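You operate a simulated robot arm through the tools that you are given. There is no shell and no other tool.

Carry out the task below with a simulated robot arm. There is one attempt and no reset: what you move stays moved.

JOB
Move the shaker's cloudy bottle to the blue mat and shake its settled one at 180 rpm.
Fine: turn the dial back to 0 when DONE lights.
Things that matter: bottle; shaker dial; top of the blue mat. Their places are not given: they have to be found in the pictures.

Only the result counts: the job must be done as asked and must still hold three seconds after the hand-in. Knocking over, shifting, dropping, spilling or breaking anything else fails it.

ROBOT AND FRAMES
A 6-joint arm with a two-finger gripper, fixed in place. Base frame: the origin is at the foot of the arm, x ahead of it, y to its left, z up; the work surface is at about z = 0.8. Readings come in m, rad, newtons and seconds.
With the tool pointing down near the work surface it reaches from about 0.36 to 0.86 m from the base axis. Its first joint turns from -2.897 to 2.897 rad. Payload 2.45 kg.
Tool frame: the origin (TCP) lies between the finger pads and is the grasp point; the fingertips stand 0.02 m ahead of it; z points along the fingers, y is the line along which they close. Largest opening 0.14 m; the body of the gripper starts 0.168 m behind the TCP.
Orientation is told as [roll, pitch, yaw] about the base's x, y, z axes, in that order, counted from this pose: with the fingers straight down and closing along the base's y, the tool's x points along the base's -x, its y along +y and its z along -z.

CONTROLS
- The arm moves only by the tool jog_arm. Its argument "series" is a list that holds one entry, the list of rows, each a list of 7 numbers: the shift along the tool's x, y, z in units of 300 mm (1.0 is 300 mm), then the turn, a rotation vector about the tool's x, y, z in units of 120 degrees (1.0 is 120 degrees), then the closure in counts, from 0 (fully open) to 255 (shut). In form: [[[tx, ty, tz, wx, wy, wz, jaw], ...]]. A call has 1 to 20 rows; each row is the pose to reach, as a shift and turn from the pose commanded when the call began, along the tool's axes at that moment. A call with a number of a shift or a turn outside -1 to 1 is refused whole. A row lasts 0.2 s, in which the tool goes at most 0.05 m and 0.15 rad; a call with a longer step from one row to the next is refused whole, and so is a gripper value outside its range. Where a pose cannot be reached the arm comes as near as it can. A force on the tool above 40 N (or 10 N above the force at the start of the call, whichever is more), or a blocked arm, ends the call early, and 0.2 s more pass. Each finger travels about 0.045 m/s and halts on what it meets, pressing with about 41 N; the grip force reading is that of the motor and also rises with nothing between the fingers. The clock runs only during rows and for 0.2 s after the last one: add rows that repeat a pose to give the fingers time. It gives the time, the measured TCP pose, the force on the tool (base axes), the opening and the grip force at its end, in the units of the frame above (readings bear some noise), with the torque about the TCP (base axes, N m) and any sound that the robot's microphone picked up, and new pictures: "pictures" is both (left out), scene, wrist or none.
- Cameras (640 x 400 px; columns grow to the right, rows downward): "scene" is fixed at [0.2243, -0.5082, 1.4497]; the picture's right is [0.35, -0.94, 0.00], its down [-0.85, -0.31, -0.42] and it looks along [0.40, 0.15, -0.91] (base axes); focal length 288 px, centre (320, 200). "wrist" rides on the gripper at [0.078, 0.011, -0.209] in the tool frame; the picture's right is [-0.14, 0.99, 0.00], its down [-0.92, -0.13, -0.37] and it looks along [-0.36, -0.05, 0.93] (tool axes); focal length 280 px, centre (320, 200).
- lift_body(by): slides the trunk up (or, below 0, down) by that many m; the arm rides with it, the base frame stays. It gives what a move gives, with no picture.
- measure_at(camera, pixels): for up to 12 pixels [column, row] of the newest picture of that camera ("zoom" is the newest enlarged one), the place [x, y, z] in the base frame of the surface seen there, good to about 0.003 m, but the place of the scene camera against the robot may be out by one fixed shift of up to 0.012 m in any direction. It takes no simulated time.
- enlarge(camera, box): a new picture of the part [left, top, right, bottom] of that camera's present view, enlarged. It takes no simulated time.
- sign_off(): hands the job in; it is judged then, once.

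Leave the gripper open and the arm clear of the work at the hand-in unless told otherwise.

The tools are called as name(argument=value, ...) on one line, values as JSON. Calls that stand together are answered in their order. jog_arm: Moves the arm, as the interface text tells. Its arguments: {"type":"object","properties":{"series":{"type":"array","items":{"type":"array","items":{"type":"array","items":{"type":"number"}}}},"pictures":{"type":"string","enum":["both","scene","wrist","none"]}},"required":["series"]} The other tools are called the same way: lift_body (by) slides the trunk up or down; measure_at (camera, pixels) gives the place of the surface under pixels of a picture; enlarge (camera, box) takes an enlarged picture of a part of a camera's view; sign_off () hands the job in.

At the start:

```text
t: 0.0
position: [0.3702, -0.268, 1.1127]
orientation: [-0.001, 0.001, 0.0]
wrist_force: [-0.1, 0.1, -0.4]
moment: [-0.01, 0.01, -0.02]
finger_gap: 0.14
grip_force: 0.1
trunk travel left (down, up): [-0.1, 0.13]
```

scene: 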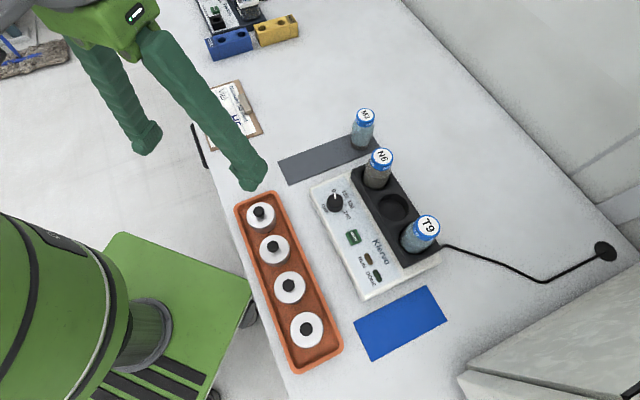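
wrist: 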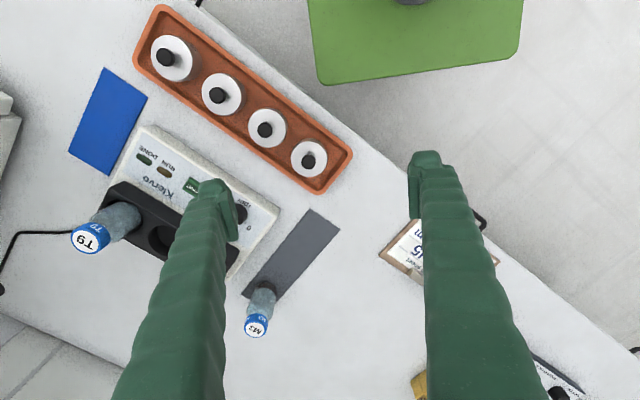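

I see a shaker with three wells (N6 near pixel 380,165, an empty one at 393,208, and T9 at 422,235), a third bottle on a grey mat and a blue mat at (400,322). I'll enlarge the views to read the dial and see which bottle is cloudy.

enlarge(camera="scene", box=[300, 90, 460, 190])

enlarge(camera="scene", box=[310, 180, 470, 300])

enlarge(camera="wrist", box=[40, 100, 300, 350])

```text
4.00 times, centred on (380, 140) of scene
```

zoom: 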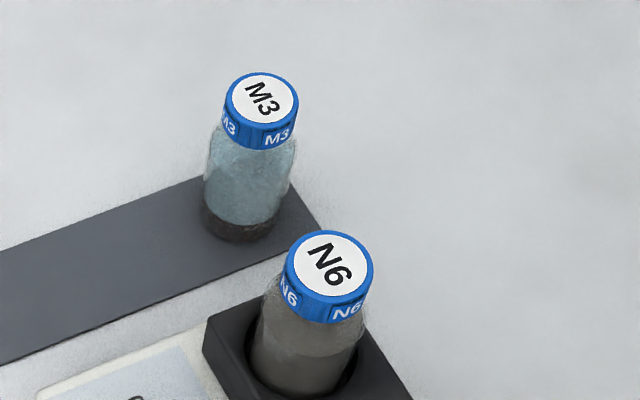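

```text
3.33 times, centred on (390, 240) of scene
```

zoom: 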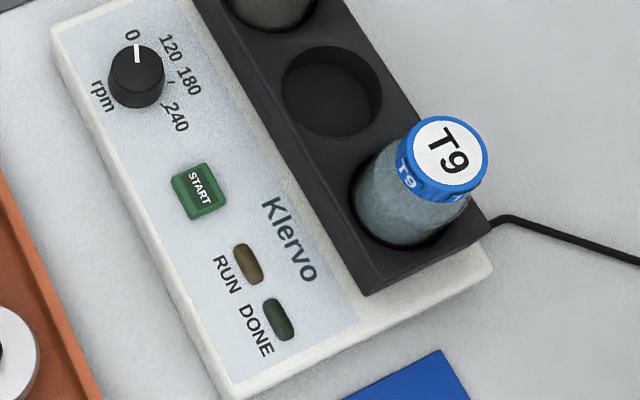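

```text
1.60 times, centred on (170, 225) of wrist
```

zoom: 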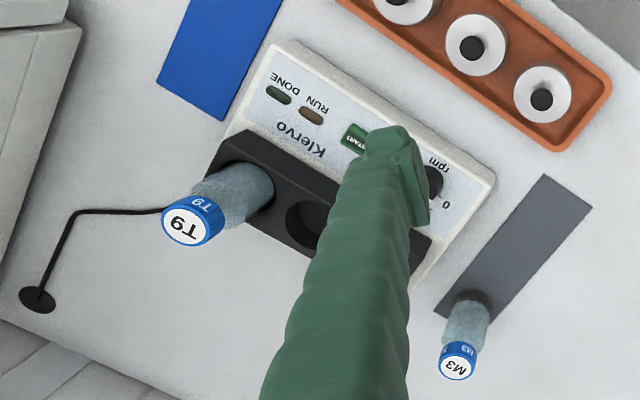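

N6 is uniformly murky grey-brown, so it is the cloudy one. T9 is clear blue like M3, which shows sediment, so T9 looks settled. The dial points at 0. Next I measure the key points in both cameras.

measure_at(camera="scene", pixels=[[382.5, 155.7], [427, 225], [393, 209], [335, 203], [354, 237], [369, 259], [377, 276], [400, 322], [355, 322], [432, 287], [447, 320], [369, 360]])

measure_at(camera="wrist", pixels=[[90, 239], [257, 325], [240, 214], [145, 160], [164, 173], [108, 120], [103, 67], [148, 97], [110, 175], [68, 152], [160, 238], [172, 184]])

measure_at(camera="scene", pixels=[[310, 188], [365, 300], [440, 262], [350, 172], [366, 166], [410, 268], [441, 250], [388, 165], [364, 115], [320, 185], [350, 280], [378, 190]])

```text
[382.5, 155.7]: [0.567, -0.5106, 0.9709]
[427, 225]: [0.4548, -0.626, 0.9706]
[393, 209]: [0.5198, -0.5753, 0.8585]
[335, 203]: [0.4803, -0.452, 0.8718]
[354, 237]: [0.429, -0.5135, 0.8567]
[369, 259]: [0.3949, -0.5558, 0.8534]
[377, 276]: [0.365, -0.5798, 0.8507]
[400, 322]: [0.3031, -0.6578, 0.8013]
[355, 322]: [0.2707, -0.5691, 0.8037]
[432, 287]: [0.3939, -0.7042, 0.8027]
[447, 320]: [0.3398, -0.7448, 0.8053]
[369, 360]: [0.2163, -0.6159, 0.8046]
```

```text
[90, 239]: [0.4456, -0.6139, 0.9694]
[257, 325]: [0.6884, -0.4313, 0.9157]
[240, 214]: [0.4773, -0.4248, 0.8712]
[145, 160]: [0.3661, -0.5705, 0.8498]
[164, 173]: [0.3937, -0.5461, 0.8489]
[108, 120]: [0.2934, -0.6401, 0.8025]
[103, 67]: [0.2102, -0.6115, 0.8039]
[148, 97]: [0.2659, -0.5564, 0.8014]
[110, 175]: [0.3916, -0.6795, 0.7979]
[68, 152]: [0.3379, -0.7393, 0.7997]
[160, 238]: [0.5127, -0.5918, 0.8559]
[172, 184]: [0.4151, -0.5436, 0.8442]
```

```text
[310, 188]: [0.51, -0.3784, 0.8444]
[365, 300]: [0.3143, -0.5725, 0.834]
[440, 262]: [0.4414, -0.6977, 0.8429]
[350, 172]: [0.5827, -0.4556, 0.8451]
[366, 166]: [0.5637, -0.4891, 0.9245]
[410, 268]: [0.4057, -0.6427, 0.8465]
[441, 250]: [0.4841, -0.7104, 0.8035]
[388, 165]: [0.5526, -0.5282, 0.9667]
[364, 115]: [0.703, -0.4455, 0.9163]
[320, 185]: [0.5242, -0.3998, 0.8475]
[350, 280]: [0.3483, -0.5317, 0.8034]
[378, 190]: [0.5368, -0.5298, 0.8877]
```

The wrist and scene measurements differ by roughly (0.007, -0.011, 0.002), so I'll rely on the wrist camera for fine positions. The shaker's long axis runs along base (1,1). Now I move high above the panel with the yaw turned +45°, to get a close wrist view of the dial and bottles.

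jog_arm(series=[[[-0.0167, -0.14, -0.01, 0, 0, -0.0625, 0], [-0.0333, -0.28, -0.02, 0, 0, -0.125, 0], [-0.05, -0.42, -0.03, 0, 0, -0.1875, 0], [-0.0667, -0.56, -0.04, 0, 0, -0.25, 0], [-0.0833, -0.7, -0.05, 0, 0, -0.3125, 0], [-0.1, -0.84, -0.057, 0, 0, -0.375, 0], [-0.1, -0.84, -0.057, 0, 0, -0.375, 0]]])

```text
t: 1.6
position: [0.399, -0.5184, 1.1304]
orientation: [0.001, 0.001, 0.788]
wrist_force: [-0.3, 0.3, -0.5]
moment: [-0.01, 0.01, 0.0]
finger_gap: 0.1399
grip_force: 0.1
trunk travel left (down, up): [-0.1, 0.13]
```

scene: 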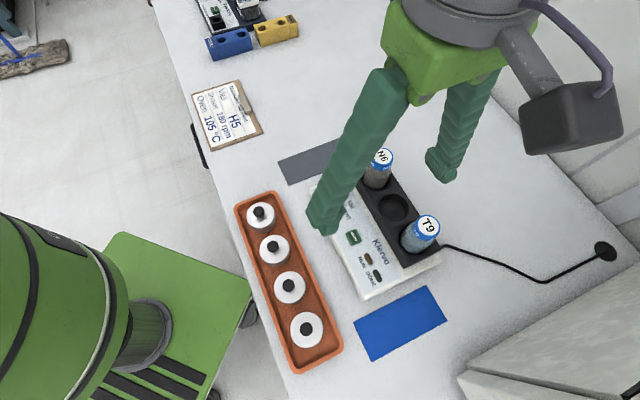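
wrist: 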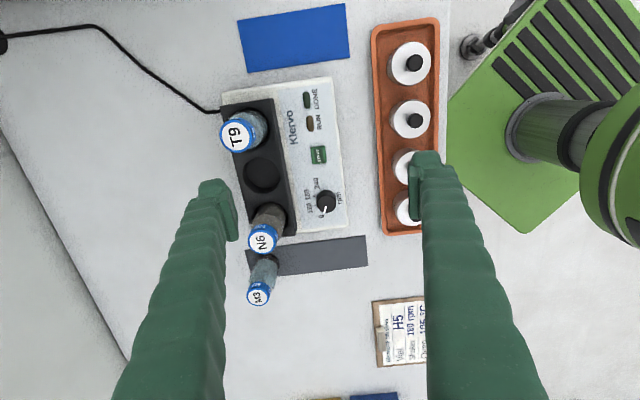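

The wrist view now shows the whole shaker, with the dial at about (326,202). I'll enlarge the dial, the bottles and the clipboard card.

enlarge(camera="wrist", box=[280, 160, 360, 230])

enlarge(camera="scene", box=[180, 70, 280, 160])

enlarge(camera="wrist", box=[200, 80, 360, 310])

measure_at(camera="wrist", pixels=[[237, 135], [262, 239], [258, 292], [326, 202], [318, 155], [310, 124], [307, 100], [262, 175], [238, 20], [345, 5], [349, 60], [247, 72]])

```text
5.71 times, centred on (320, 195) of wrist
```

zoom: 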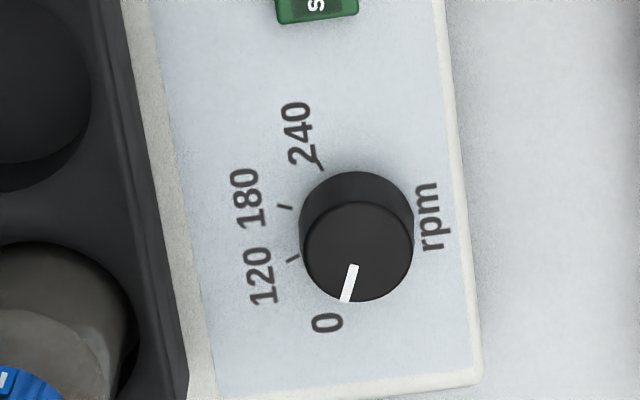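

```text
4.44 times, centred on (230, 115) of scene
```

zoom: 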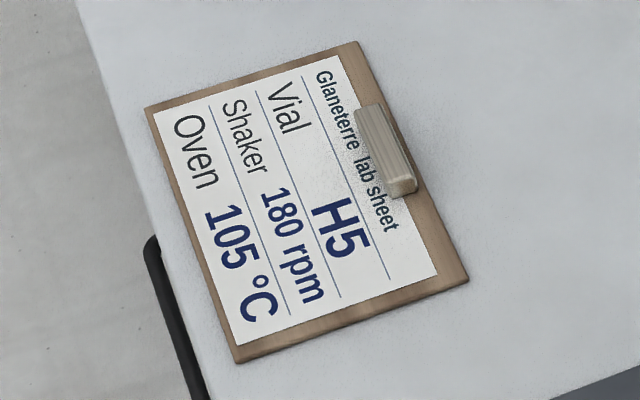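

```text
1.74 times, centred on (280, 195) of wrist
```

zoom: 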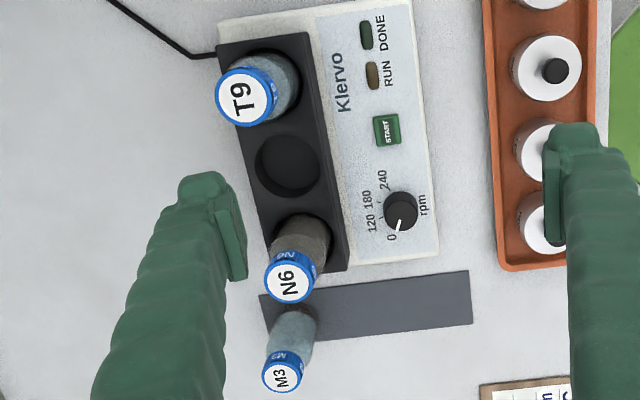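

```text
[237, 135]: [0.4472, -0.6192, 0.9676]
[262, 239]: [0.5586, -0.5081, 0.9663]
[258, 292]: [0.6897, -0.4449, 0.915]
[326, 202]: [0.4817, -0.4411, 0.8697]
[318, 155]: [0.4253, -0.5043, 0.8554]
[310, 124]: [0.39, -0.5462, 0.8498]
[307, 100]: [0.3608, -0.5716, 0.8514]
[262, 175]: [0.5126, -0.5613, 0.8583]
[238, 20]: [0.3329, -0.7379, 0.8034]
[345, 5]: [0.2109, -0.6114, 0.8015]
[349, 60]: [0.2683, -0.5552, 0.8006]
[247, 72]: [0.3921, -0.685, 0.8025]
```

The card confirms 180 rpm. The dial's pointer is at 0, with ticks at 120, 180 and 240. Measured by the wrist camera, N6's cap is near (0.560, -0.506, 0.967) and the blue mat's centre near (0.301, -0.647, 0.801). I now move high above N6 to centre on it.

jog_arm(series=[[[-0.1026, -0.0873, 0, 0, 0, 0, 0], [-0.2052, -0.1745, 0, 0, 0, 0, 0], [-0.3077, -0.2618, 0, 0, 0, 0, 0], [-0.4103, -0.349, 0, 0, 0, 0, 0], [-0.4103, -0.349, 0, 0, 0, 0, 0]]])

```text
t: 2.8
position: [0.5601, -0.5075, 1.1301]
orientation: [0.0, 0.002, 0.787]
wrist_force: [0.0, 0.2, -1.0]
moment: [-0.02, -0.01, 0.01]
finger_gap: 0.1399
grip_force: 0.0
trunk travel left (down, up): [-0.1, 0.13]
```

scene: 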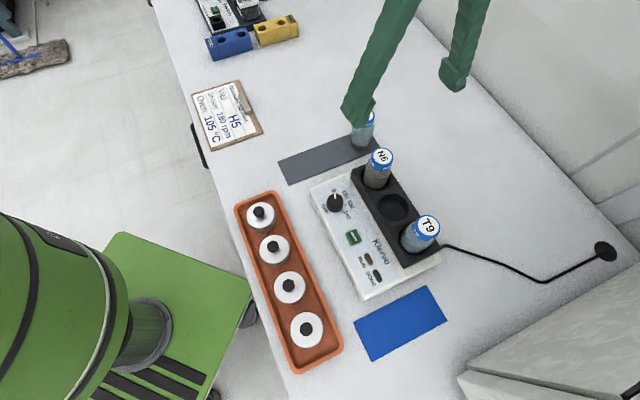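
wrist: 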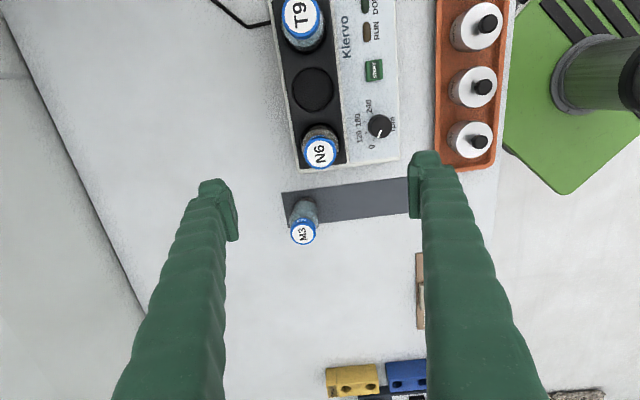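

N6's cap appears at about (320,152), almost exactly where the TCP's axis projects. I'll enlarge it for the exact centre and measure.

enlarge(camera="wrist", box=[280, 115, 360, 175])

measure_at(camera="wrist", pixels=[[320, 152], [310, 152], [330, 152], [320, 143], [320, 160], [335, 120], [345, 158], [312, 92], [320, 133], [370, 130], [303, 232], [320, 137]])

```text
6.67 times, centred on (320, 145) of wrist
```

zoom: 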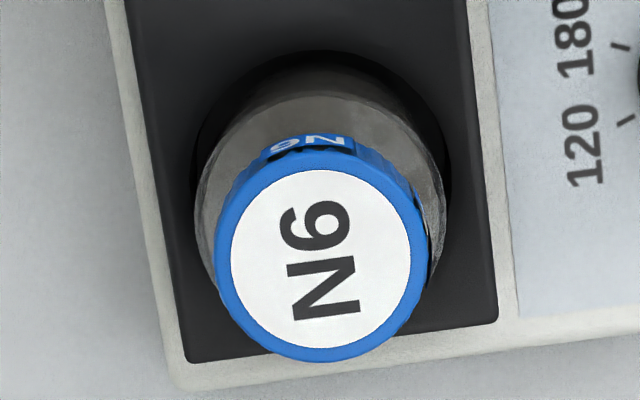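

```text
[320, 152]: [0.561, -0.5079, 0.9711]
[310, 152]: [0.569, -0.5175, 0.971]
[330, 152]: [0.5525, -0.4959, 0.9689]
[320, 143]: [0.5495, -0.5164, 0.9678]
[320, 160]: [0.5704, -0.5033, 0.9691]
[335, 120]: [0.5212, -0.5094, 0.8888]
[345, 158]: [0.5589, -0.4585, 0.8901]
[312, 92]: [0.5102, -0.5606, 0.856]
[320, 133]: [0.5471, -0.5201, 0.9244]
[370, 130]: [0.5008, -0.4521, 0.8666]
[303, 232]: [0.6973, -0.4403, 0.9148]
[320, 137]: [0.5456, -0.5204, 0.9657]
```

The cap centre is at (320.2,153.7), within 2 mm of the tool axis. The cap is about 43 mm across, the body about 54 mm, and the rack top is at z≈0.889. I'll nudge 2 mm forward and descend with open fingers to TCP z≈0.917, which puts the tips about 8 mm above the rack.

jog_arm(series=[[[-0.006, 0, 0.14, 0, 0, 0, 0], [-0.006, 0, 0.28, 0, 0, 0, 0], [-0.006, 0, 0.42, 0, 0, 0, 0], [-0.006, 0, 0.55, 0, 0, 0, 0], [-0.006, 0, 0.65, 0, 0, 0, 0], [-0.006, 0, 0.71, 0, 0, 0, 0], [-0.006, 0, 0.71, 0, 0, 0, 0]]])

```text
t: 4.4
position: [0.5635, -0.5036, 0.9154]
orientation: [-0.001, 0.0, 0.787]
wrist_force: [-0.1, -0.2, 0.4]
moment: [0.02, -0.02, -0.01]
finger_gap: 0.1402
grip_force: 0.0
trunk travel left (down, up): [-0.1, 0.13]
```

scene: 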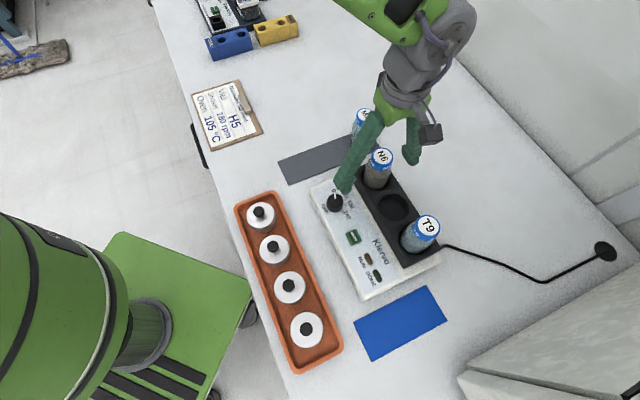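
wrist: 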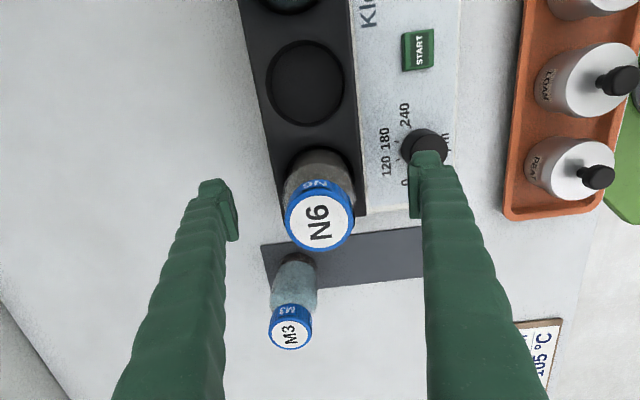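

N6 is centred between the fingers, which are level above the rack. I close onto the bottle's body.

jog_arm(series=[[[0, 0, 0, 0, 0, 0, 185], [0, 0, 0, 0, 0, 0, 185], [0, 0, 0, 0, 0, 0, 185], [0, 0, 0, 0, 0, 0, 185], [0, 0, 0, 0, 0, 0, 185], [0, 0, 0, 0, 0, 0, 185], [0, 0, 0, 0, 0, 0, 185]]])

```text
t: 6.0
position: [0.5634, -0.505, 0.9171]
orientation: [0.001, 0.0, 0.786]
wrist_force: [0.7, -0.4, 0.8]
moment: [0.06, 0.04, 0.01]
finger_gap: 0.0552
grip_force: 41.1
trunk travel left (down, up): [-0.1, 0.13]
```

scene: 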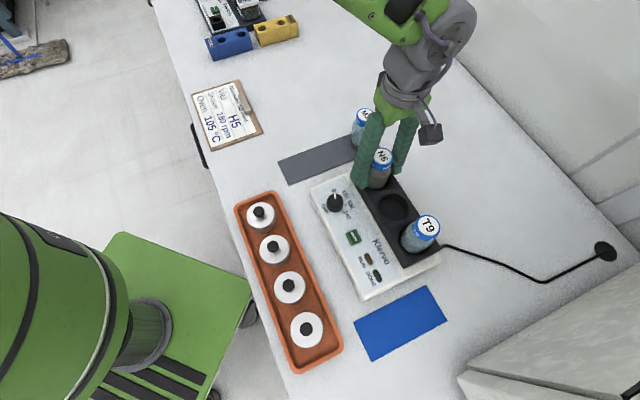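
wrist: 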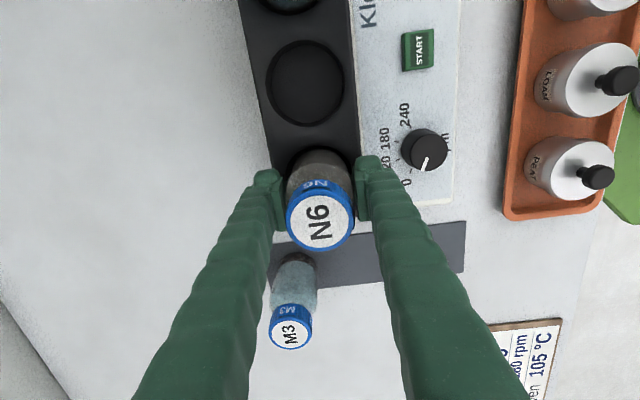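

The fingers hold the body (gap 0.055 m, 41 N). I lift straight up by 0.16 m, slowly at first.

jog_arm(series=[[[0, 0, -0.04, 0, 0, 0, 185], [0, 0, -0.08, 0, 0, 0, 185], [0, 0, -0.13, 0, 0, 0, 185], [0, 0, -0.2, 0, 0, 0, 185], [0, 0, -0.28, 0, 0, 0, 185], [0, 0, -0.36, 0, 0, 0, 185], [0, 0, -0.44, 0, 0, 0, 185], [0, 0, -0.5, 0, 0, 0, 185], [0, 0, -0.5333, 0, 0, 0, 185], [0, 0, -0.5333, 0, 0, 0, 185]]])

```text
t: 8.2
position: [0.564, -0.5059, 1.0775]
orientation: [0.001, -0.001, 0.788]
wrist_force: [0.1, -0.6, -2.5]
moment: [0.0, 0.02, -0.06]
finger_gap: 0.0549
grip_force: 41.5
trunk travel left (down, up): [-0.1, 0.13]
```

scene: 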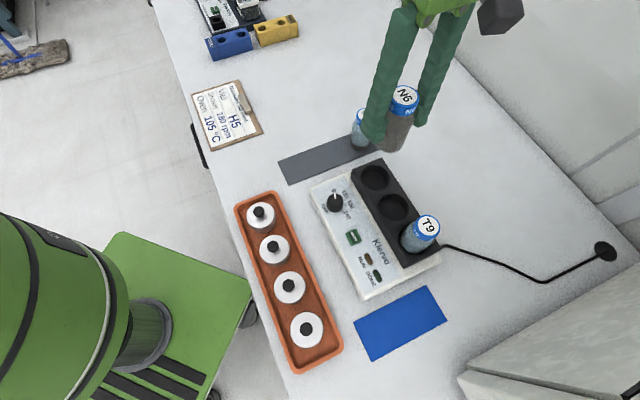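
wrist: 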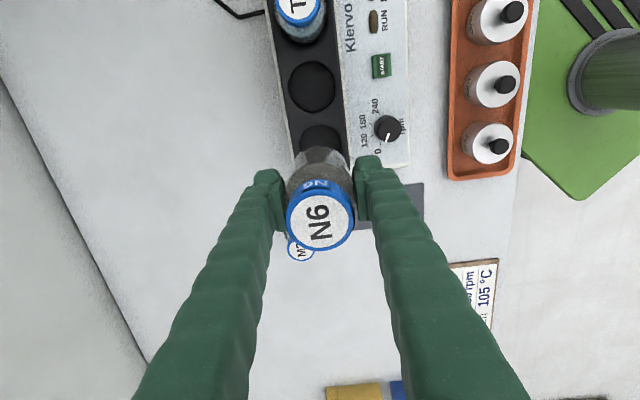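

N6 is out of its well. I'll enlarge it to confirm it is evenly cloudy and sits upright.

enlarge(camera="scene", box=[350, 70, 450, 160])

enlarge(camera="scene", box=[380, 190, 460, 260])

```text
4.44 times, centred on (400, 115) of scene
```

zoom: 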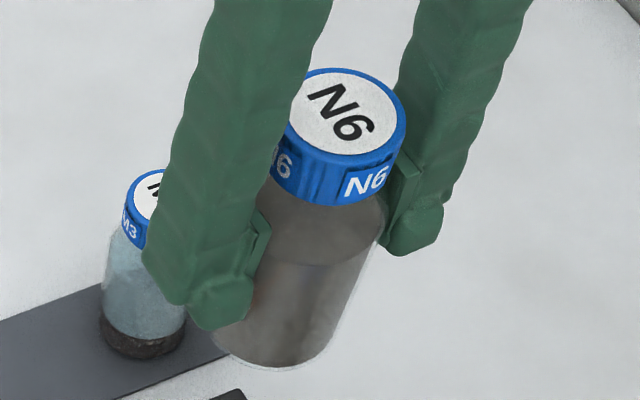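

```text
5.71 times, centred on (420, 225) of scene
```

zoom: 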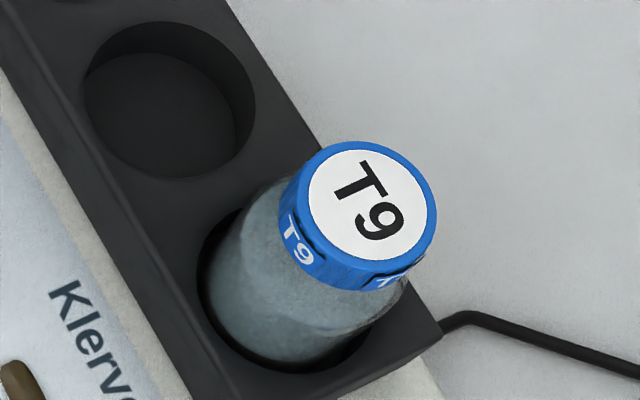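

N6 is evenly murky with no sediment layer, so it is the right bottle. T9 is the settled one and stays put. I carry N6 at this height (bottom at ~1.02, above T9's cap at 0.97) to above the blue mat's centre (0.301, -0.647).

jog_arm(series=[[[0.08, 0.0242, 0, 0, 0, 0, 185], [0.2, 0.0606, 0, 0, 0, 0, 185], [0.32, 0.097, 0, 0, 0, 0, 185], [0.44, 0.1333, 0, 0, 0, 0, 185], [0.56, 0.1697, 0, 0, 0, 0, 185], [0.68, 0.206, 0, 0, 0, 0, 185], [0.8, 0.2424, 0, 0, 0, 0, 185], [0.89, 0.2697, 0, 0, 0, 0, 185], [0.9527, 0.2887, 0, 0, 0, 0, 185], [0.9527, 0.2887, 0, 0, 0, 0, 185]]])

```text
t: 10.4
position: [0.2989, -0.6451, 1.0765]
orientation: [0.0, -0.001, 0.784]
wrist_force: [-0.3, 0.1, -3.3]
moment: [-0.01, 0.01, 0.01]
finger_gap: 0.0549
grip_force: 41.2
trunk travel left (down, up): [-0.1, 0.13]
```

scene: 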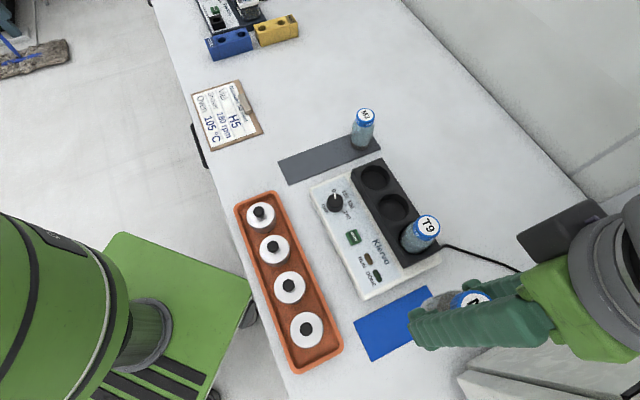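
wrist: 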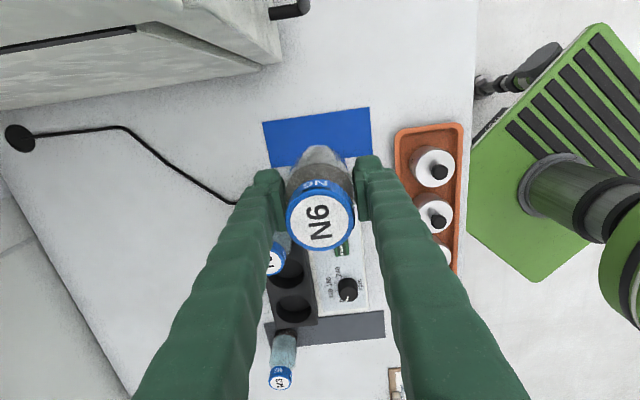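

The mat spans about (262,122) to (372,158) in the wrist view, so its centre is at roughly (318,138). The tool axis projects to about (320,138) at mat height, so it is well centred. I'll measure the mat's corners and height from here to be sure.

enlarge(camera="wrist", box=[250, 90, 390, 180])

measure_at(camera="wrist", pixels=[[264, 123], [368, 109], [370, 154], [272, 165], [300, 130], [320, 130], [340, 130], [300, 145], [345, 142], [320, 120], [250, 140], [384, 140]])

```text
4.44 times, centred on (320, 135) of wrist
```

zoom: 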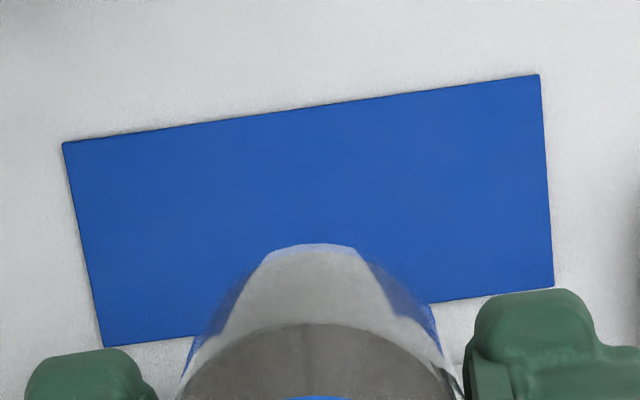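

```text
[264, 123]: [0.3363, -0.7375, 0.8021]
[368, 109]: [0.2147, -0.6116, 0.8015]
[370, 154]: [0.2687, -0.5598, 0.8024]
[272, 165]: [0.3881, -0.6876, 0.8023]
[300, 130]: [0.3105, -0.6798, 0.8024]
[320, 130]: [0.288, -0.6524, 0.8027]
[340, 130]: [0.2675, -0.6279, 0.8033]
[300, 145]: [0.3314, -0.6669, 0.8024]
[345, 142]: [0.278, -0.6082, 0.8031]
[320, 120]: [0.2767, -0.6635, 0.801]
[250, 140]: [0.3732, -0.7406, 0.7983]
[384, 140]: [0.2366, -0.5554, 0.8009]
```

The tool axis is within 3 mm of the mat's centre and the mat top is at z≈0.802. I lower the bottle to about 6 mm above the expected contact (TCP z≈0.868).

jog_arm(series=[[[0, 0, 0.1, 0, 0, 0, 185], [0, 0, 0.22, 0, 0, 0, 185], [0, 0, 0.34, 0, 0, 0, 185], [0, 0, 0.45, 0, 0, 0, 185], [0, 0, 0.55, 0, 0, 0, 185], [0, 0, 0.63, 0, 0, 0, 185], [0, 0, 0.68, 0, 0, 0, 185], [0, 0, 0.695, 0, 0, 0, 185], [0, 0, 0.695, 0, 0, 0, 185]]])

```text
t: 12.4
position: [0.2988, -0.6471, 0.869]
orientation: [0.0, -0.001, 0.784]
wrist_force: [0.3, 0.1, -3.0]
moment: [-0.02, -0.03, -0.01]
finger_gap: 0.055
grip_force: 41.1
trunk travel left (down, up): [-0.1, 0.13]
```

scene: 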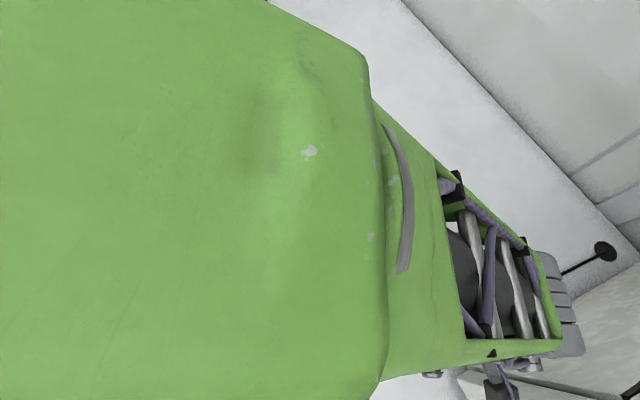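
wrist: 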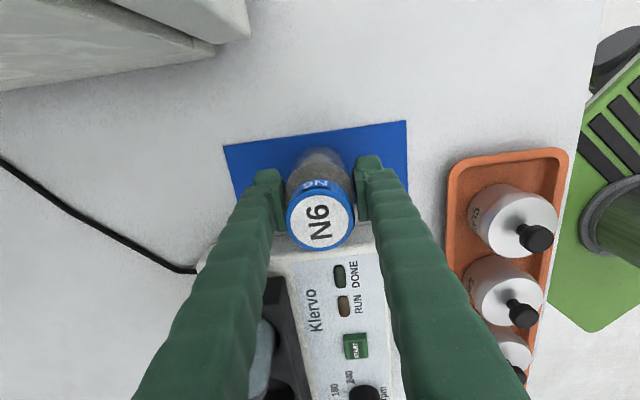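

The bottle hangs a few mm above the mat with no extra force. I lower it in small steps and watch the vertical force.

jog_arm(series=[[[0, 0, 0.004, 0, 0, 0, 185], [0, 0, 0.008, 0, 0, 0, 185], [0, 0, 0.012, 0, 0, 0, 185], [0, 0, 0.015, 0, 0, 0, 185], [0, 0, 0.015, 0, 0, 0, 185]]], pictures="wrist")

```text
t: 13.6
position: [0.2998, -0.6465, 0.8641]
orientation: [-0.001, 0.002, 0.785]
wrist_force: [0.8, 0.6, -3.4]
moment: [0.01, 0.01, 0.0]
finger_gap: 0.055
grip_force: 41.0
trunk travel left (down, up): [-0.1, 0.13]
```

wrist: 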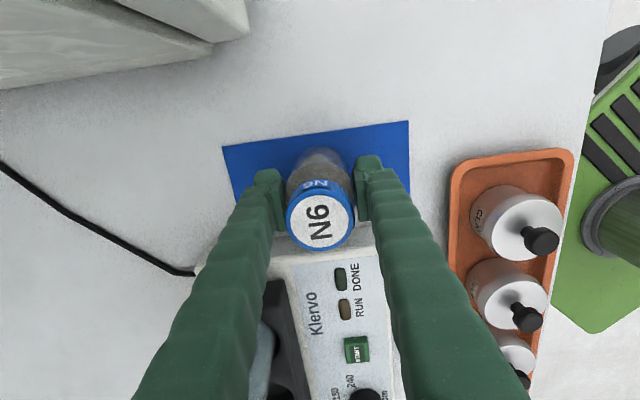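

Still no contact force (-3.4 N is just the bottle's weight). I go on down another 2.5 mm in sub-millimetre steps.

jog_arm(series=[[[0, 0, 0.002, 0, 0, 0, 185], [0, 0, 0.004, 0, 0, 0, 185], [0, 0, 0.006, 0, 0, 0, 185], [0, 0, 0.008, 0, 0, 0, 185], [0, 0, 0.008, 0, 0, 0, 185]]], pictures="none")

```text
t: 14.8
position: [0.3002, -0.6454, 0.8624]
orientation: [0.0, 0.001, 0.785]
wrist_force: [0.4, 0.5, 0.1]
moment: [0.08, 0.0, -0.01]
finger_gap: 0.055
grip_force: 40.9
trunk travel left (down, up): [-0.1, 0.13]
```

The vertical force went from -3.4 N to about 0, so the bottle now rests on the mat. I open the fingers to about 0.10 m without moving.

jog_arm(series=[[[0, 0, 0, 0, 0, 0, 140], [0, 0, 0, 0, 0, 0, 110], [0, 0, 0, 0, 0, 0, 80], [0, 0, 0, 0, 0, 0, 75], [0, 0, 0, 0, 0, 0, 75], [0, 0, 0, 0, 0, 0, 75]]], pictures="wrist")

```text
t: 16.2
position: [0.2989, -0.6463, 0.8632]
orientation: [0.0, 0.002, 0.786]
wrist_force: [0.9, 0.5, 0.4]
moment: [-0.01, 0.01, 0.02]
finger_gap: 0.0992
grip_force: 0.0
trunk travel left (down, up): [-0.1, 0.13]
```

wrist: 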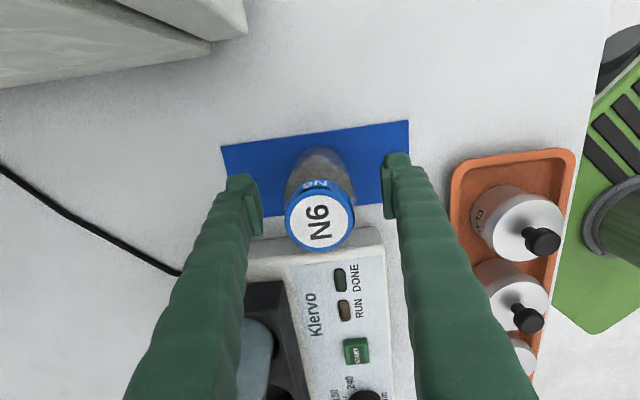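

The fingers are clear and N6 stands on the mat. I rise straight up to z≈1.10.

jog_arm(series=[[[0, 0, -0.06, 0, 0, 0, 75], [0, 0, -0.16, 0, 0, 0, 75], [0, 0, -0.28, 0, 0, 0, 75], [0, 0, -0.42, 0, 0, 0, 75], [0, 0, -0.56, 0, 0, 0, 75], [0, 0, -0.7, 0, 0, 0, 75], [0, 0, -0.79, 0, 0, 0, 75], [0, 0, -0.79, 0, 0, 0, 75]]])

```text
t: 18.0
position: [0.2981, -0.6475, 1.0979]
orientation: [-0.001, 0.0, 0.785]
wrist_force: [-0.7, -0.2, -0.6]
moment: [0.0, -0.01, -0.01]
finger_gap: 0.099
grip_force: 0.2
trunk travel left (down, up): [-0.1, 0.13]
```

scene: 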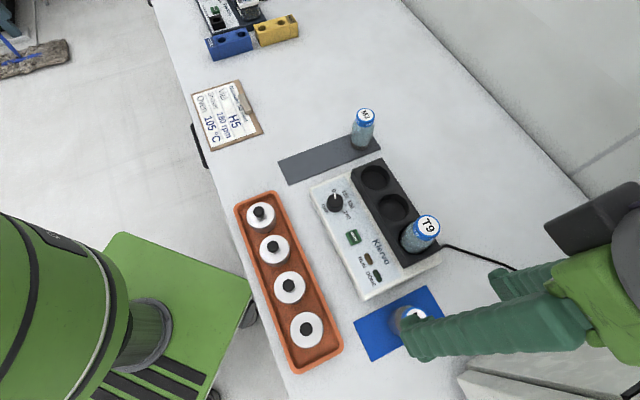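
wrist: 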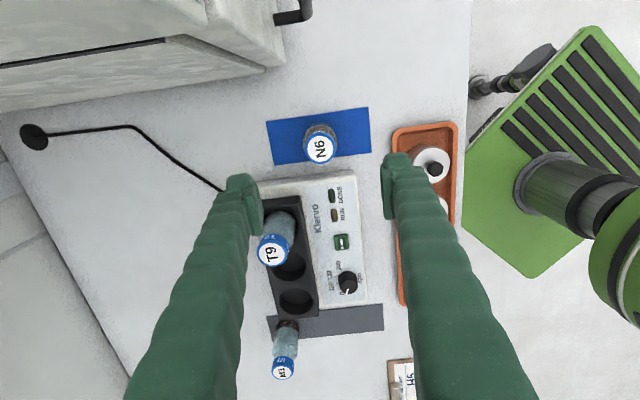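

N6 stands upright on the blue mat. Next I move above the dial (about 0.479, -0.439) at the same height to centre on it.

jog_arm(series=[[[-0.131, 0.0093, 0, 0, 0, 0, 75], [-0.262, 0.0185, 0, 0, 0, 0, 75], [-0.393, 0.0278, 0, 0, 0, 0, 75], [-0.524, 0.037, 0, 0, 0, 0, 75], [-0.655, 0.0463, 0, 0, 0, 0, 75], [-0.786, 0.0556, 0, 0, 0, 0, 75], [-0.918, 0.0648, 0, 0, 0, 0, 75], [-0.918, 0.0648, 0, 0, 0, 0, 75]]])

```text
t: 19.8
position: [0.4803, -0.4405, 1.0976]
orientation: [0.0, 0.001, 0.786]
wrist_force: [-0.2, 0.6, 0.0]
moment: [0.02, 0.04, 0.03]
finger_gap: 0.0986
grip_force: 0.0
trunk travel left (down, up): [-0.1, 0.13]
```

scene: 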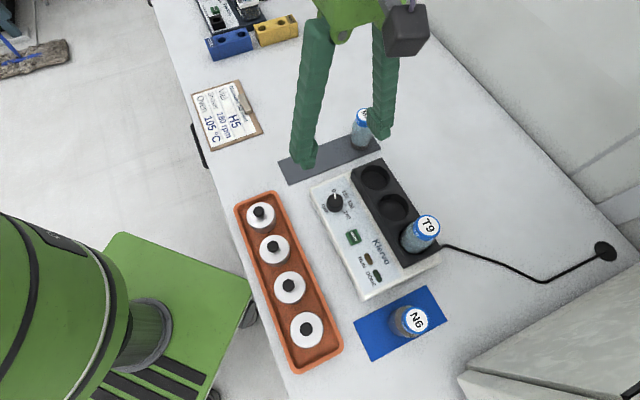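
wrist: 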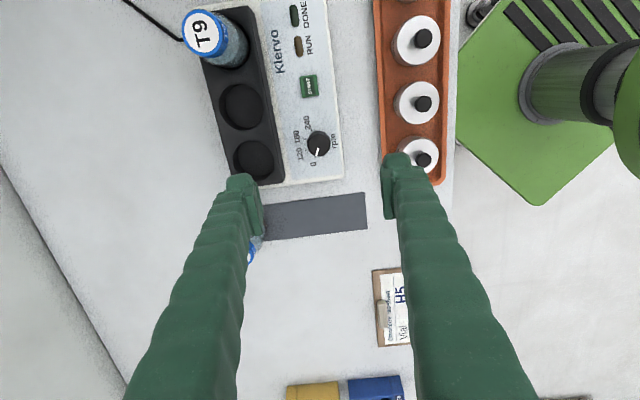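

The dial is now near (318,145) in the wrist view. I'll enlarge it for the exact centre, ticks and pointer.

enlarge(camera="wrist", box=[280, 110, 360, 180])

measure_at(camera="wrist", pixels=[[318, 146], [318, 140], [313, 146], [324, 146], [318, 151], [309, 87], [335, 160], [300, 170], [305, 110], [340, 120]])

```text
5.71 times, centred on (320, 145) of wrist
```

zoom: 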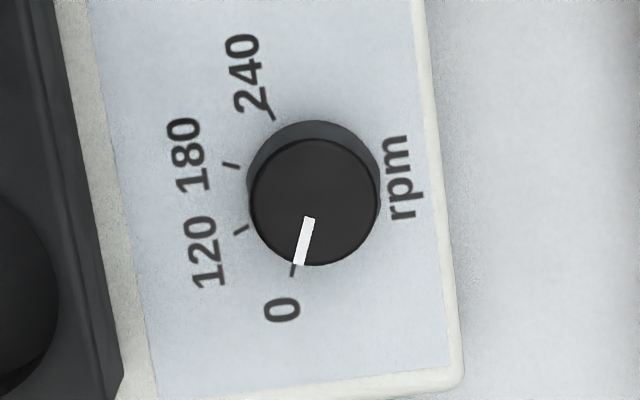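

```text
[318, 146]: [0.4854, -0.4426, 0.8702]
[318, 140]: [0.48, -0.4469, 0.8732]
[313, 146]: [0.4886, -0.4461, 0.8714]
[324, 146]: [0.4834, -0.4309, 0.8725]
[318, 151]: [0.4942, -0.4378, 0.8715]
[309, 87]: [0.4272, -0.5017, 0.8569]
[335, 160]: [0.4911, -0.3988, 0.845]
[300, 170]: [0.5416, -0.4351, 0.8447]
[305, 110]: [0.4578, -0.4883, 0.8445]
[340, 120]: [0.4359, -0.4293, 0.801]
```

On the panel plane the ticks sit 45° apart (0, 120, 180, 240). Turning from 0 to 180 is therefore a 90° clockwise turn seen from above, which is positive about the tool z. The dial is about 35 mm across, its top is at z 0.872 and the panel at 0.845. I shift ~2 mm to centre, close the fingers to a 0.06 m gap and descend to z≈0.93 to recheck alignment.

jog_arm(series=[[[-0.0063, -0.0063, 0, 0, 0, 0, 146], [-0.0063, -0.0063, 0.05, 0, 0, 0, 146], [-0.0063, -0.0063, 0.15, 0, 0, 0, 146], [-0.0063, -0.0063, 0.28, 0, 0, 0, 146], [-0.0063, -0.0063, 0.4, 0, 0, 0, 146], [-0.0063, -0.0063, 0.5, 0, 0, 0, 146], [-0.0063, -0.0063, 0.56, 0, 0, 0, 146], [-0.0063, -0.0063, 0.56, 0, 0, 0, 146]]], pictures="wrist")

```text
t: 21.6
position: [0.4842, -0.4352, 0.9315]
orientation: [-0.002, 0.001, 0.788]
wrist_force: [-0.6, -0.6, -0.2]
moment: [0.01, -0.01, -0.01]
finger_gap: 0.0598
grip_force: 0.1
trunk travel left (down, up): [-0.1, 0.13]
```

wrist: 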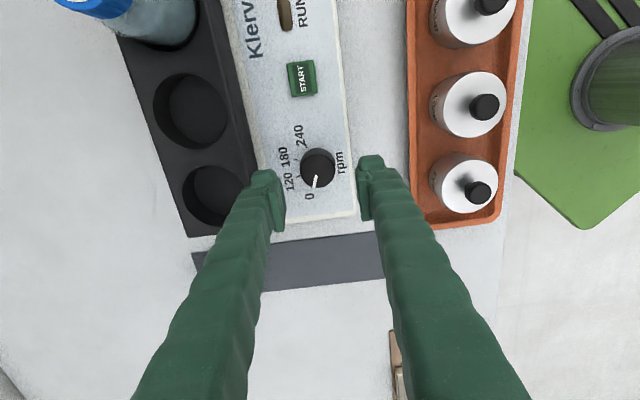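

I'll enlarge the view to check the dial's centre against the tool axis, which should project to about (320,174.7) at dial-top height.

enlarge(camera="wrist", box=[260, 130, 380, 220])

measure_at(camera="wrist", pixels=[[317, 170], [308, 170], [327, 170], [317, 160], [317, 178], [295, 205], [340, 205], [303, 78]])

```text
4.44 times, centred on (320, 175) of wrist
```

zoom: 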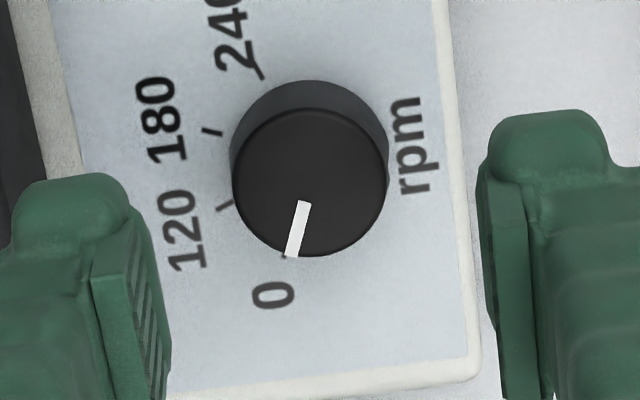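

```text
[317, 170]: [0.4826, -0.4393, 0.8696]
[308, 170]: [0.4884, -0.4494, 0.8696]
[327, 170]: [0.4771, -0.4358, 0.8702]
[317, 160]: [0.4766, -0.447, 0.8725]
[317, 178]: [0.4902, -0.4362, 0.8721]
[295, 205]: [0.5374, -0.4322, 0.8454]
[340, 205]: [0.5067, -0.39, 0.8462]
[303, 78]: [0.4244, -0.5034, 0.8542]
```

At this height the dial sits about 3.6 mm back and 1.9 mm to tool -y of the axis. I correct that and descend to TCP z≈0.871, leaving the tips about 6 mm above the panel and astride the dial.

jog_arm(series=[[[0.006, -0.0032, 0.0, 0, 0, 0, 146], [0.012, -0.0063, 0.0, 0, 0, 0, 146], [0.012, -0.0063, 0.06, 0, 0, 0, 146], [0.012, -0.0063, 0.12, 0, 0, 0, 146], [0.012, -0.0063, 0.17, 0, 0, 0, 146], [0.012, -0.0063, 0.2, 0, 0, 0, 146], [0.012, -0.0063, 0.2, 0, 0, 0, 146]]], pictures="wrist")

```text
t: 23.2
position: [0.4815, -0.4426, 0.8699]
orientation: [-0.001, 0.0, 0.785]
wrist_force: [-0.1, -0.8, -0.7]
moment: [0.0, 0.01, 0.01]
finger_gap: 0.0598
grip_force: 0.1
trunk travel left (down, up): [-0.1, 0.13]
```

wrist: 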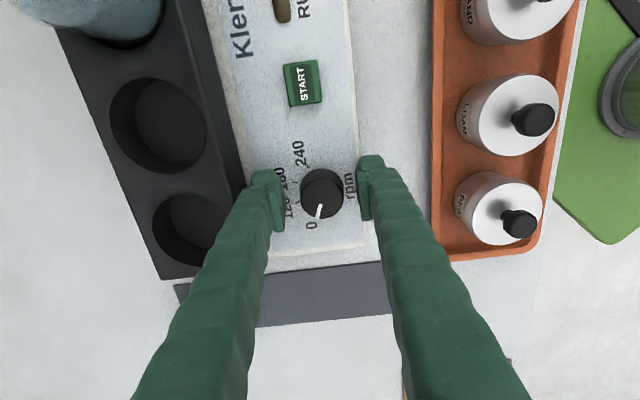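

Fingers straddle the dial, whose top should appear centred at about (320,197). I check closely before closing.

enlarge(camera="wrist", box=[260, 150, 380, 240])

```text
4.44 times, centred on (320, 195) of wrist
```

zoom: 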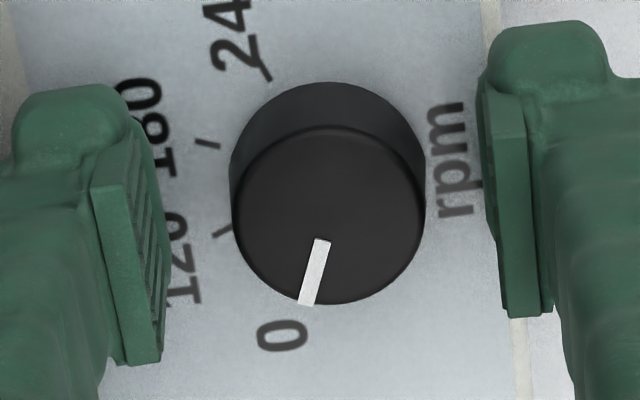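

The dial is about 1.5 mm forward and 1.3 mm to +y of the axis. I trim that and close onto the dial.

jog_arm(series=[[[-0.0045, 0.0038, 0, 0, 0, 0, 146], [-0.0045, 0.0038, 0, 0, 0, 0, 146], [-0.0045, 0.0038, 0, 0, 0, 0, 215], [-0.0045, 0.0038, 0, 0, 0, 0, 215], [-0.0045, 0.0038, 0, 0, 0, 0, 215], [-0.0045, 0.0038, 0, 0, 0, 0, 215]]], pictures="wrist")

```text
t: 24.6
position: [0.4821, -0.4407, 0.8699]
orientation: [0.002, 0.0, 0.785]
wrist_force: [2.3, -1.7, -0.5]
moment: [0.01, -0.03, -0.04]
finger_gap: 0.0348
grip_force: 45.1
trunk travel left (down, up): [-0.1, 0.13]
```

wrist: 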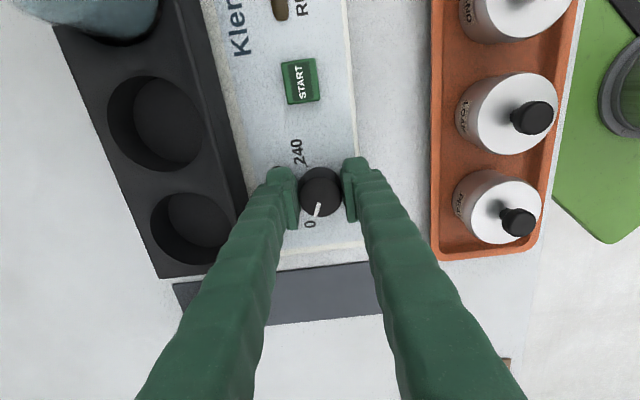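

Gripped: gap 0.0348 m and only small side forces. I turn 90° about the tool z (clockwise from above) to bring the pointer to 180.

jog_arm(series=[[[0, 0, 0, 0, 0, 0.0625, 215], [0, 0, 0, 0, 0, 0.125, 215], [0, 0, 0, 0, 0, 0.1875, 215], [0, 0, 0, 0, 0, 0.25, 215], [0, 0, 0, 0, 0, 0.3125, 215], [0, 0, 0, 0, 0, 0.375, 215], [0, 0, 0, 0, 0, 0.4375, 215], [0, 0, 0, 0, 0, 0.5, 215], [0, 0, 0, 0, 0, 0.5625, 215], [0, 0, 0, 0, 0, 0.625, 215], [0, 0, 0, 0, 0, 0.6875, 215], [0, 0, 0, 0, 0, 0.75, 215], [0, 0, 0, 0, 0, 0.75, 215]]])

```text
t: 27.4
position: [0.4833, -0.4366, 0.8709]
orientation: [0.0, 0.004, -0.786]
wrist_force: [-3.0, 26.5, -10.5]
moment: [0.21, -0.05, 0.02]
finger_gap: 0.0348
grip_force: 44.7
trunk travel left (down, up): [-0.1, 0.13]
```

scene: 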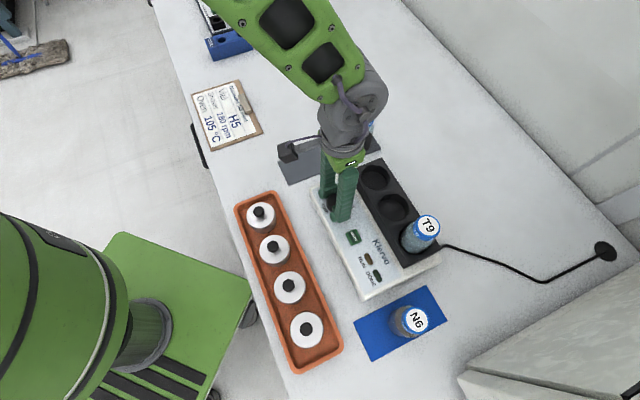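
wrist: 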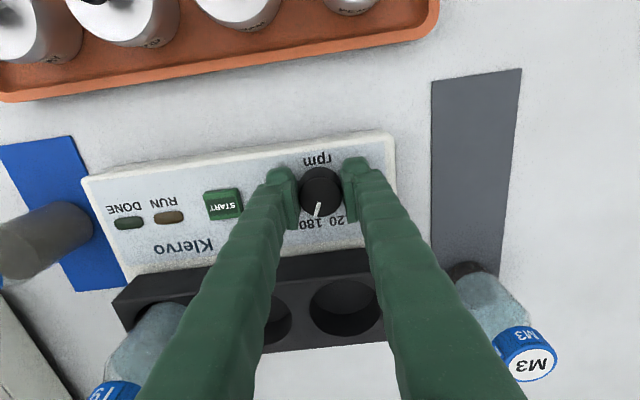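

The yaw is now -45°, with a side force of about 26 N in y, which I'll relieve by opening. First I check the pointer against the 180 tick.

enlarge(camera="wrist", box=[270, 140, 370, 240])

enlarge(camera="scene", box=[290, 140, 480, 340])

```text
4.00 times, centred on (320, 190) of wrist
```

zoom: 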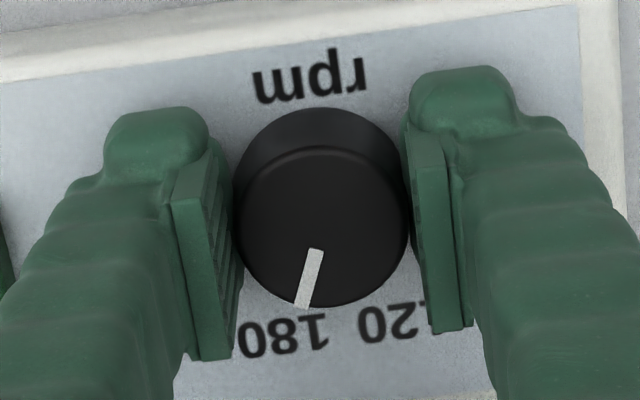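

```text
2.00 times, centred on (385, 240) of scene
```

zoom: 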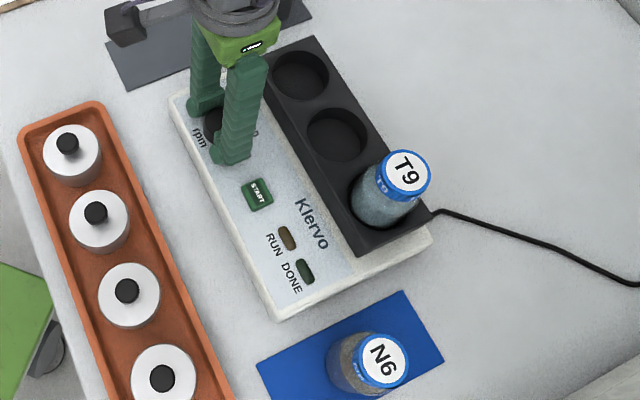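

The pointer turned with the fingers. Before letting go I relieve the side force by shifting the commanded pose 2 mm towards base +y and 0.7 mm down, then read the force.

jog_arm(series=[[[0.0024, 0.0024, 0.001, 0, 0, 0, 215], [0.0047, 0.0047, 0.0023, 0, 0, 0, 215], [0.0047, 0.0047, 0.0023, 0, 0, 0, 215]]], pictures="none")

```text
t: 28.2
position: [0.4828, -0.4398, 0.8711]
orientation: [0.0, 0.001, -0.784]
wrist_force: [-6.5, 17.8, -10.2]
moment: [0.26, 0.24, 0.03]
finger_gap: 0.0348
grip_force: 44.8
trunk travel left (down, up): [-0.1, 0.13]
```

The side force fell to 18 N (about 4.4 N per mm), so I continue relieving by about 4 mm in +y and 1.5 mm in -x.

jog_arm(series=[[[0.0065, 0.003, 0.003, 0, 0, 0, 215], [0.013, 0.006, 0.005, 0, 0, 0, 215], [0.013, 0.006, 0.005, 0, 0, 0, 215]]], pictures="none")

```text
t: 29.0
position: [0.4816, -0.4379, 0.8707]
orientation: [-0.002, -0.007, -0.787]
wrist_force: [-2.6, -10.0, 1.5]
moment: [-0.23, 0.04, 0.0]
finger_gap: 0.0349
grip_force: 45.8
trunk travel left (down, up): [-0.1, 0.13]
```

It slightly overshot (-10 N in y), so I go back about 1.5 mm and then open the fingers to a 0.06 m gap.

jog_arm(series=[[[-0.004, -0.004, -0.001, 0, 0, 0, 215], [-0.004, -0.004, -0.001, 0, 0, 0, 215]]], pictures="none")

```text
t: 29.6
position: [0.4827, -0.4373, 0.8698]
orientation: [0.0, -0.005, -0.786]
wrist_force: [6.2, -9.2, 9.6]
moment: [-0.21, -0.16, -0.01]
finger_gap: 0.035
grip_force: 44.8
trunk travel left (down, up): [-0.1, 0.13]
```

Residual forces are small now. I open to a 0.06 m gap in place.

jog_arm(series=[[[0, 0, 0, 0, 0, 0, 190], [0, 0, 0, 0, 0, 0, 146], [0, 0, 0, 0, 0, 0, 146], [0, 0, 0, 0, 0, 0, 146]]], pictures="wrist")

```text
t: 30.6
position: [0.482, -0.437, 0.8691]
orientation: [0.001, 0.001, -0.787]
wrist_force: [0.3, -0.5, 0.5]
moment: [0.0, -0.05, -0.02]
finger_gap: 0.0597
grip_force: 0.0
trunk travel left (down, up): [-0.1, 0.13]
```

wrist: 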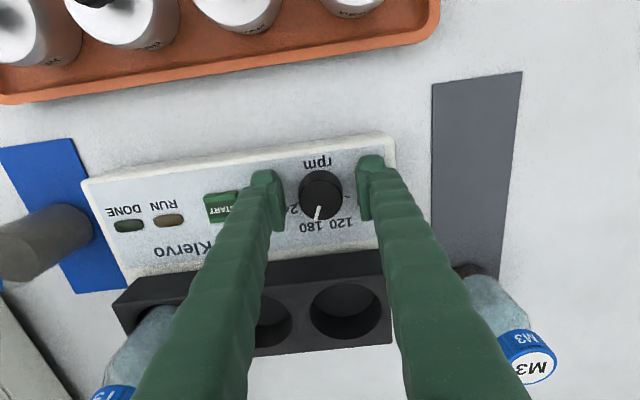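

The fingers are clear of the dial and the pointer is at 180. I rise to z≈1.0, then move over the START button (about 0.4256, -0.503) and shut the fingers to make a blunt tip.

jog_arm(series=[[[0, 0, -0.08, 0, 0, 0, 146], [0, 0, -0.2, 0, 0, 0, 146], [0, 0, -0.32, 0, 0, 0, 146], [0, 0, -0.4333, 0, 0, 0, 146], [-0.0076, -0.0962, -0.4333, 0, 0, 0, 255], [-0.0151, -0.1925, -0.4333, 0, 0, 0, 255], [-0.0227, -0.2887, -0.4333, 0, 0, 0, 255], [-0.0227, -0.2887, -0.4333, 0, 0, 0, 255], [-0.0227, -0.2887, -0.4333, 0, 0, 0, 255]]])

```text
t: 32.6
position: [0.4255, -0.5016, 0.9992]
orientation: [0.0, 0.0, -0.786]
wrist_force: [0.5, -0.3, 0.5]
moment: [0.0, 0.03, 0.02]
finger_gap: 0.0
grip_force: 29.4
trunk travel left (down, up): [-0.1, 0.13]
```

scene: 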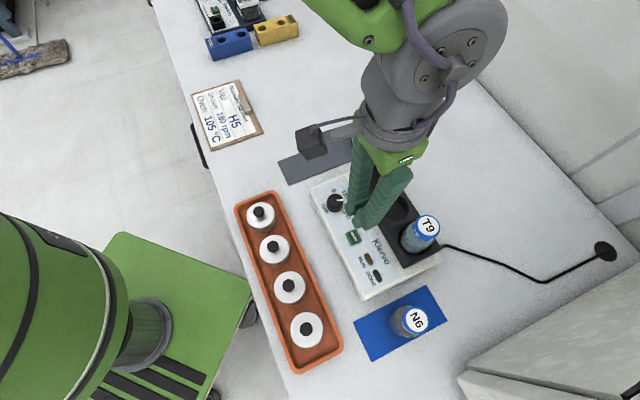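
wrist: 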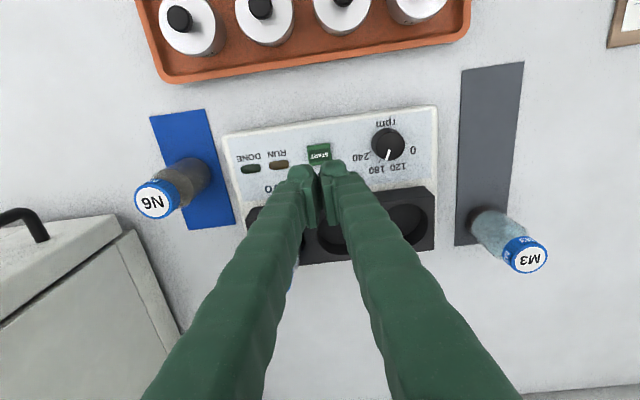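

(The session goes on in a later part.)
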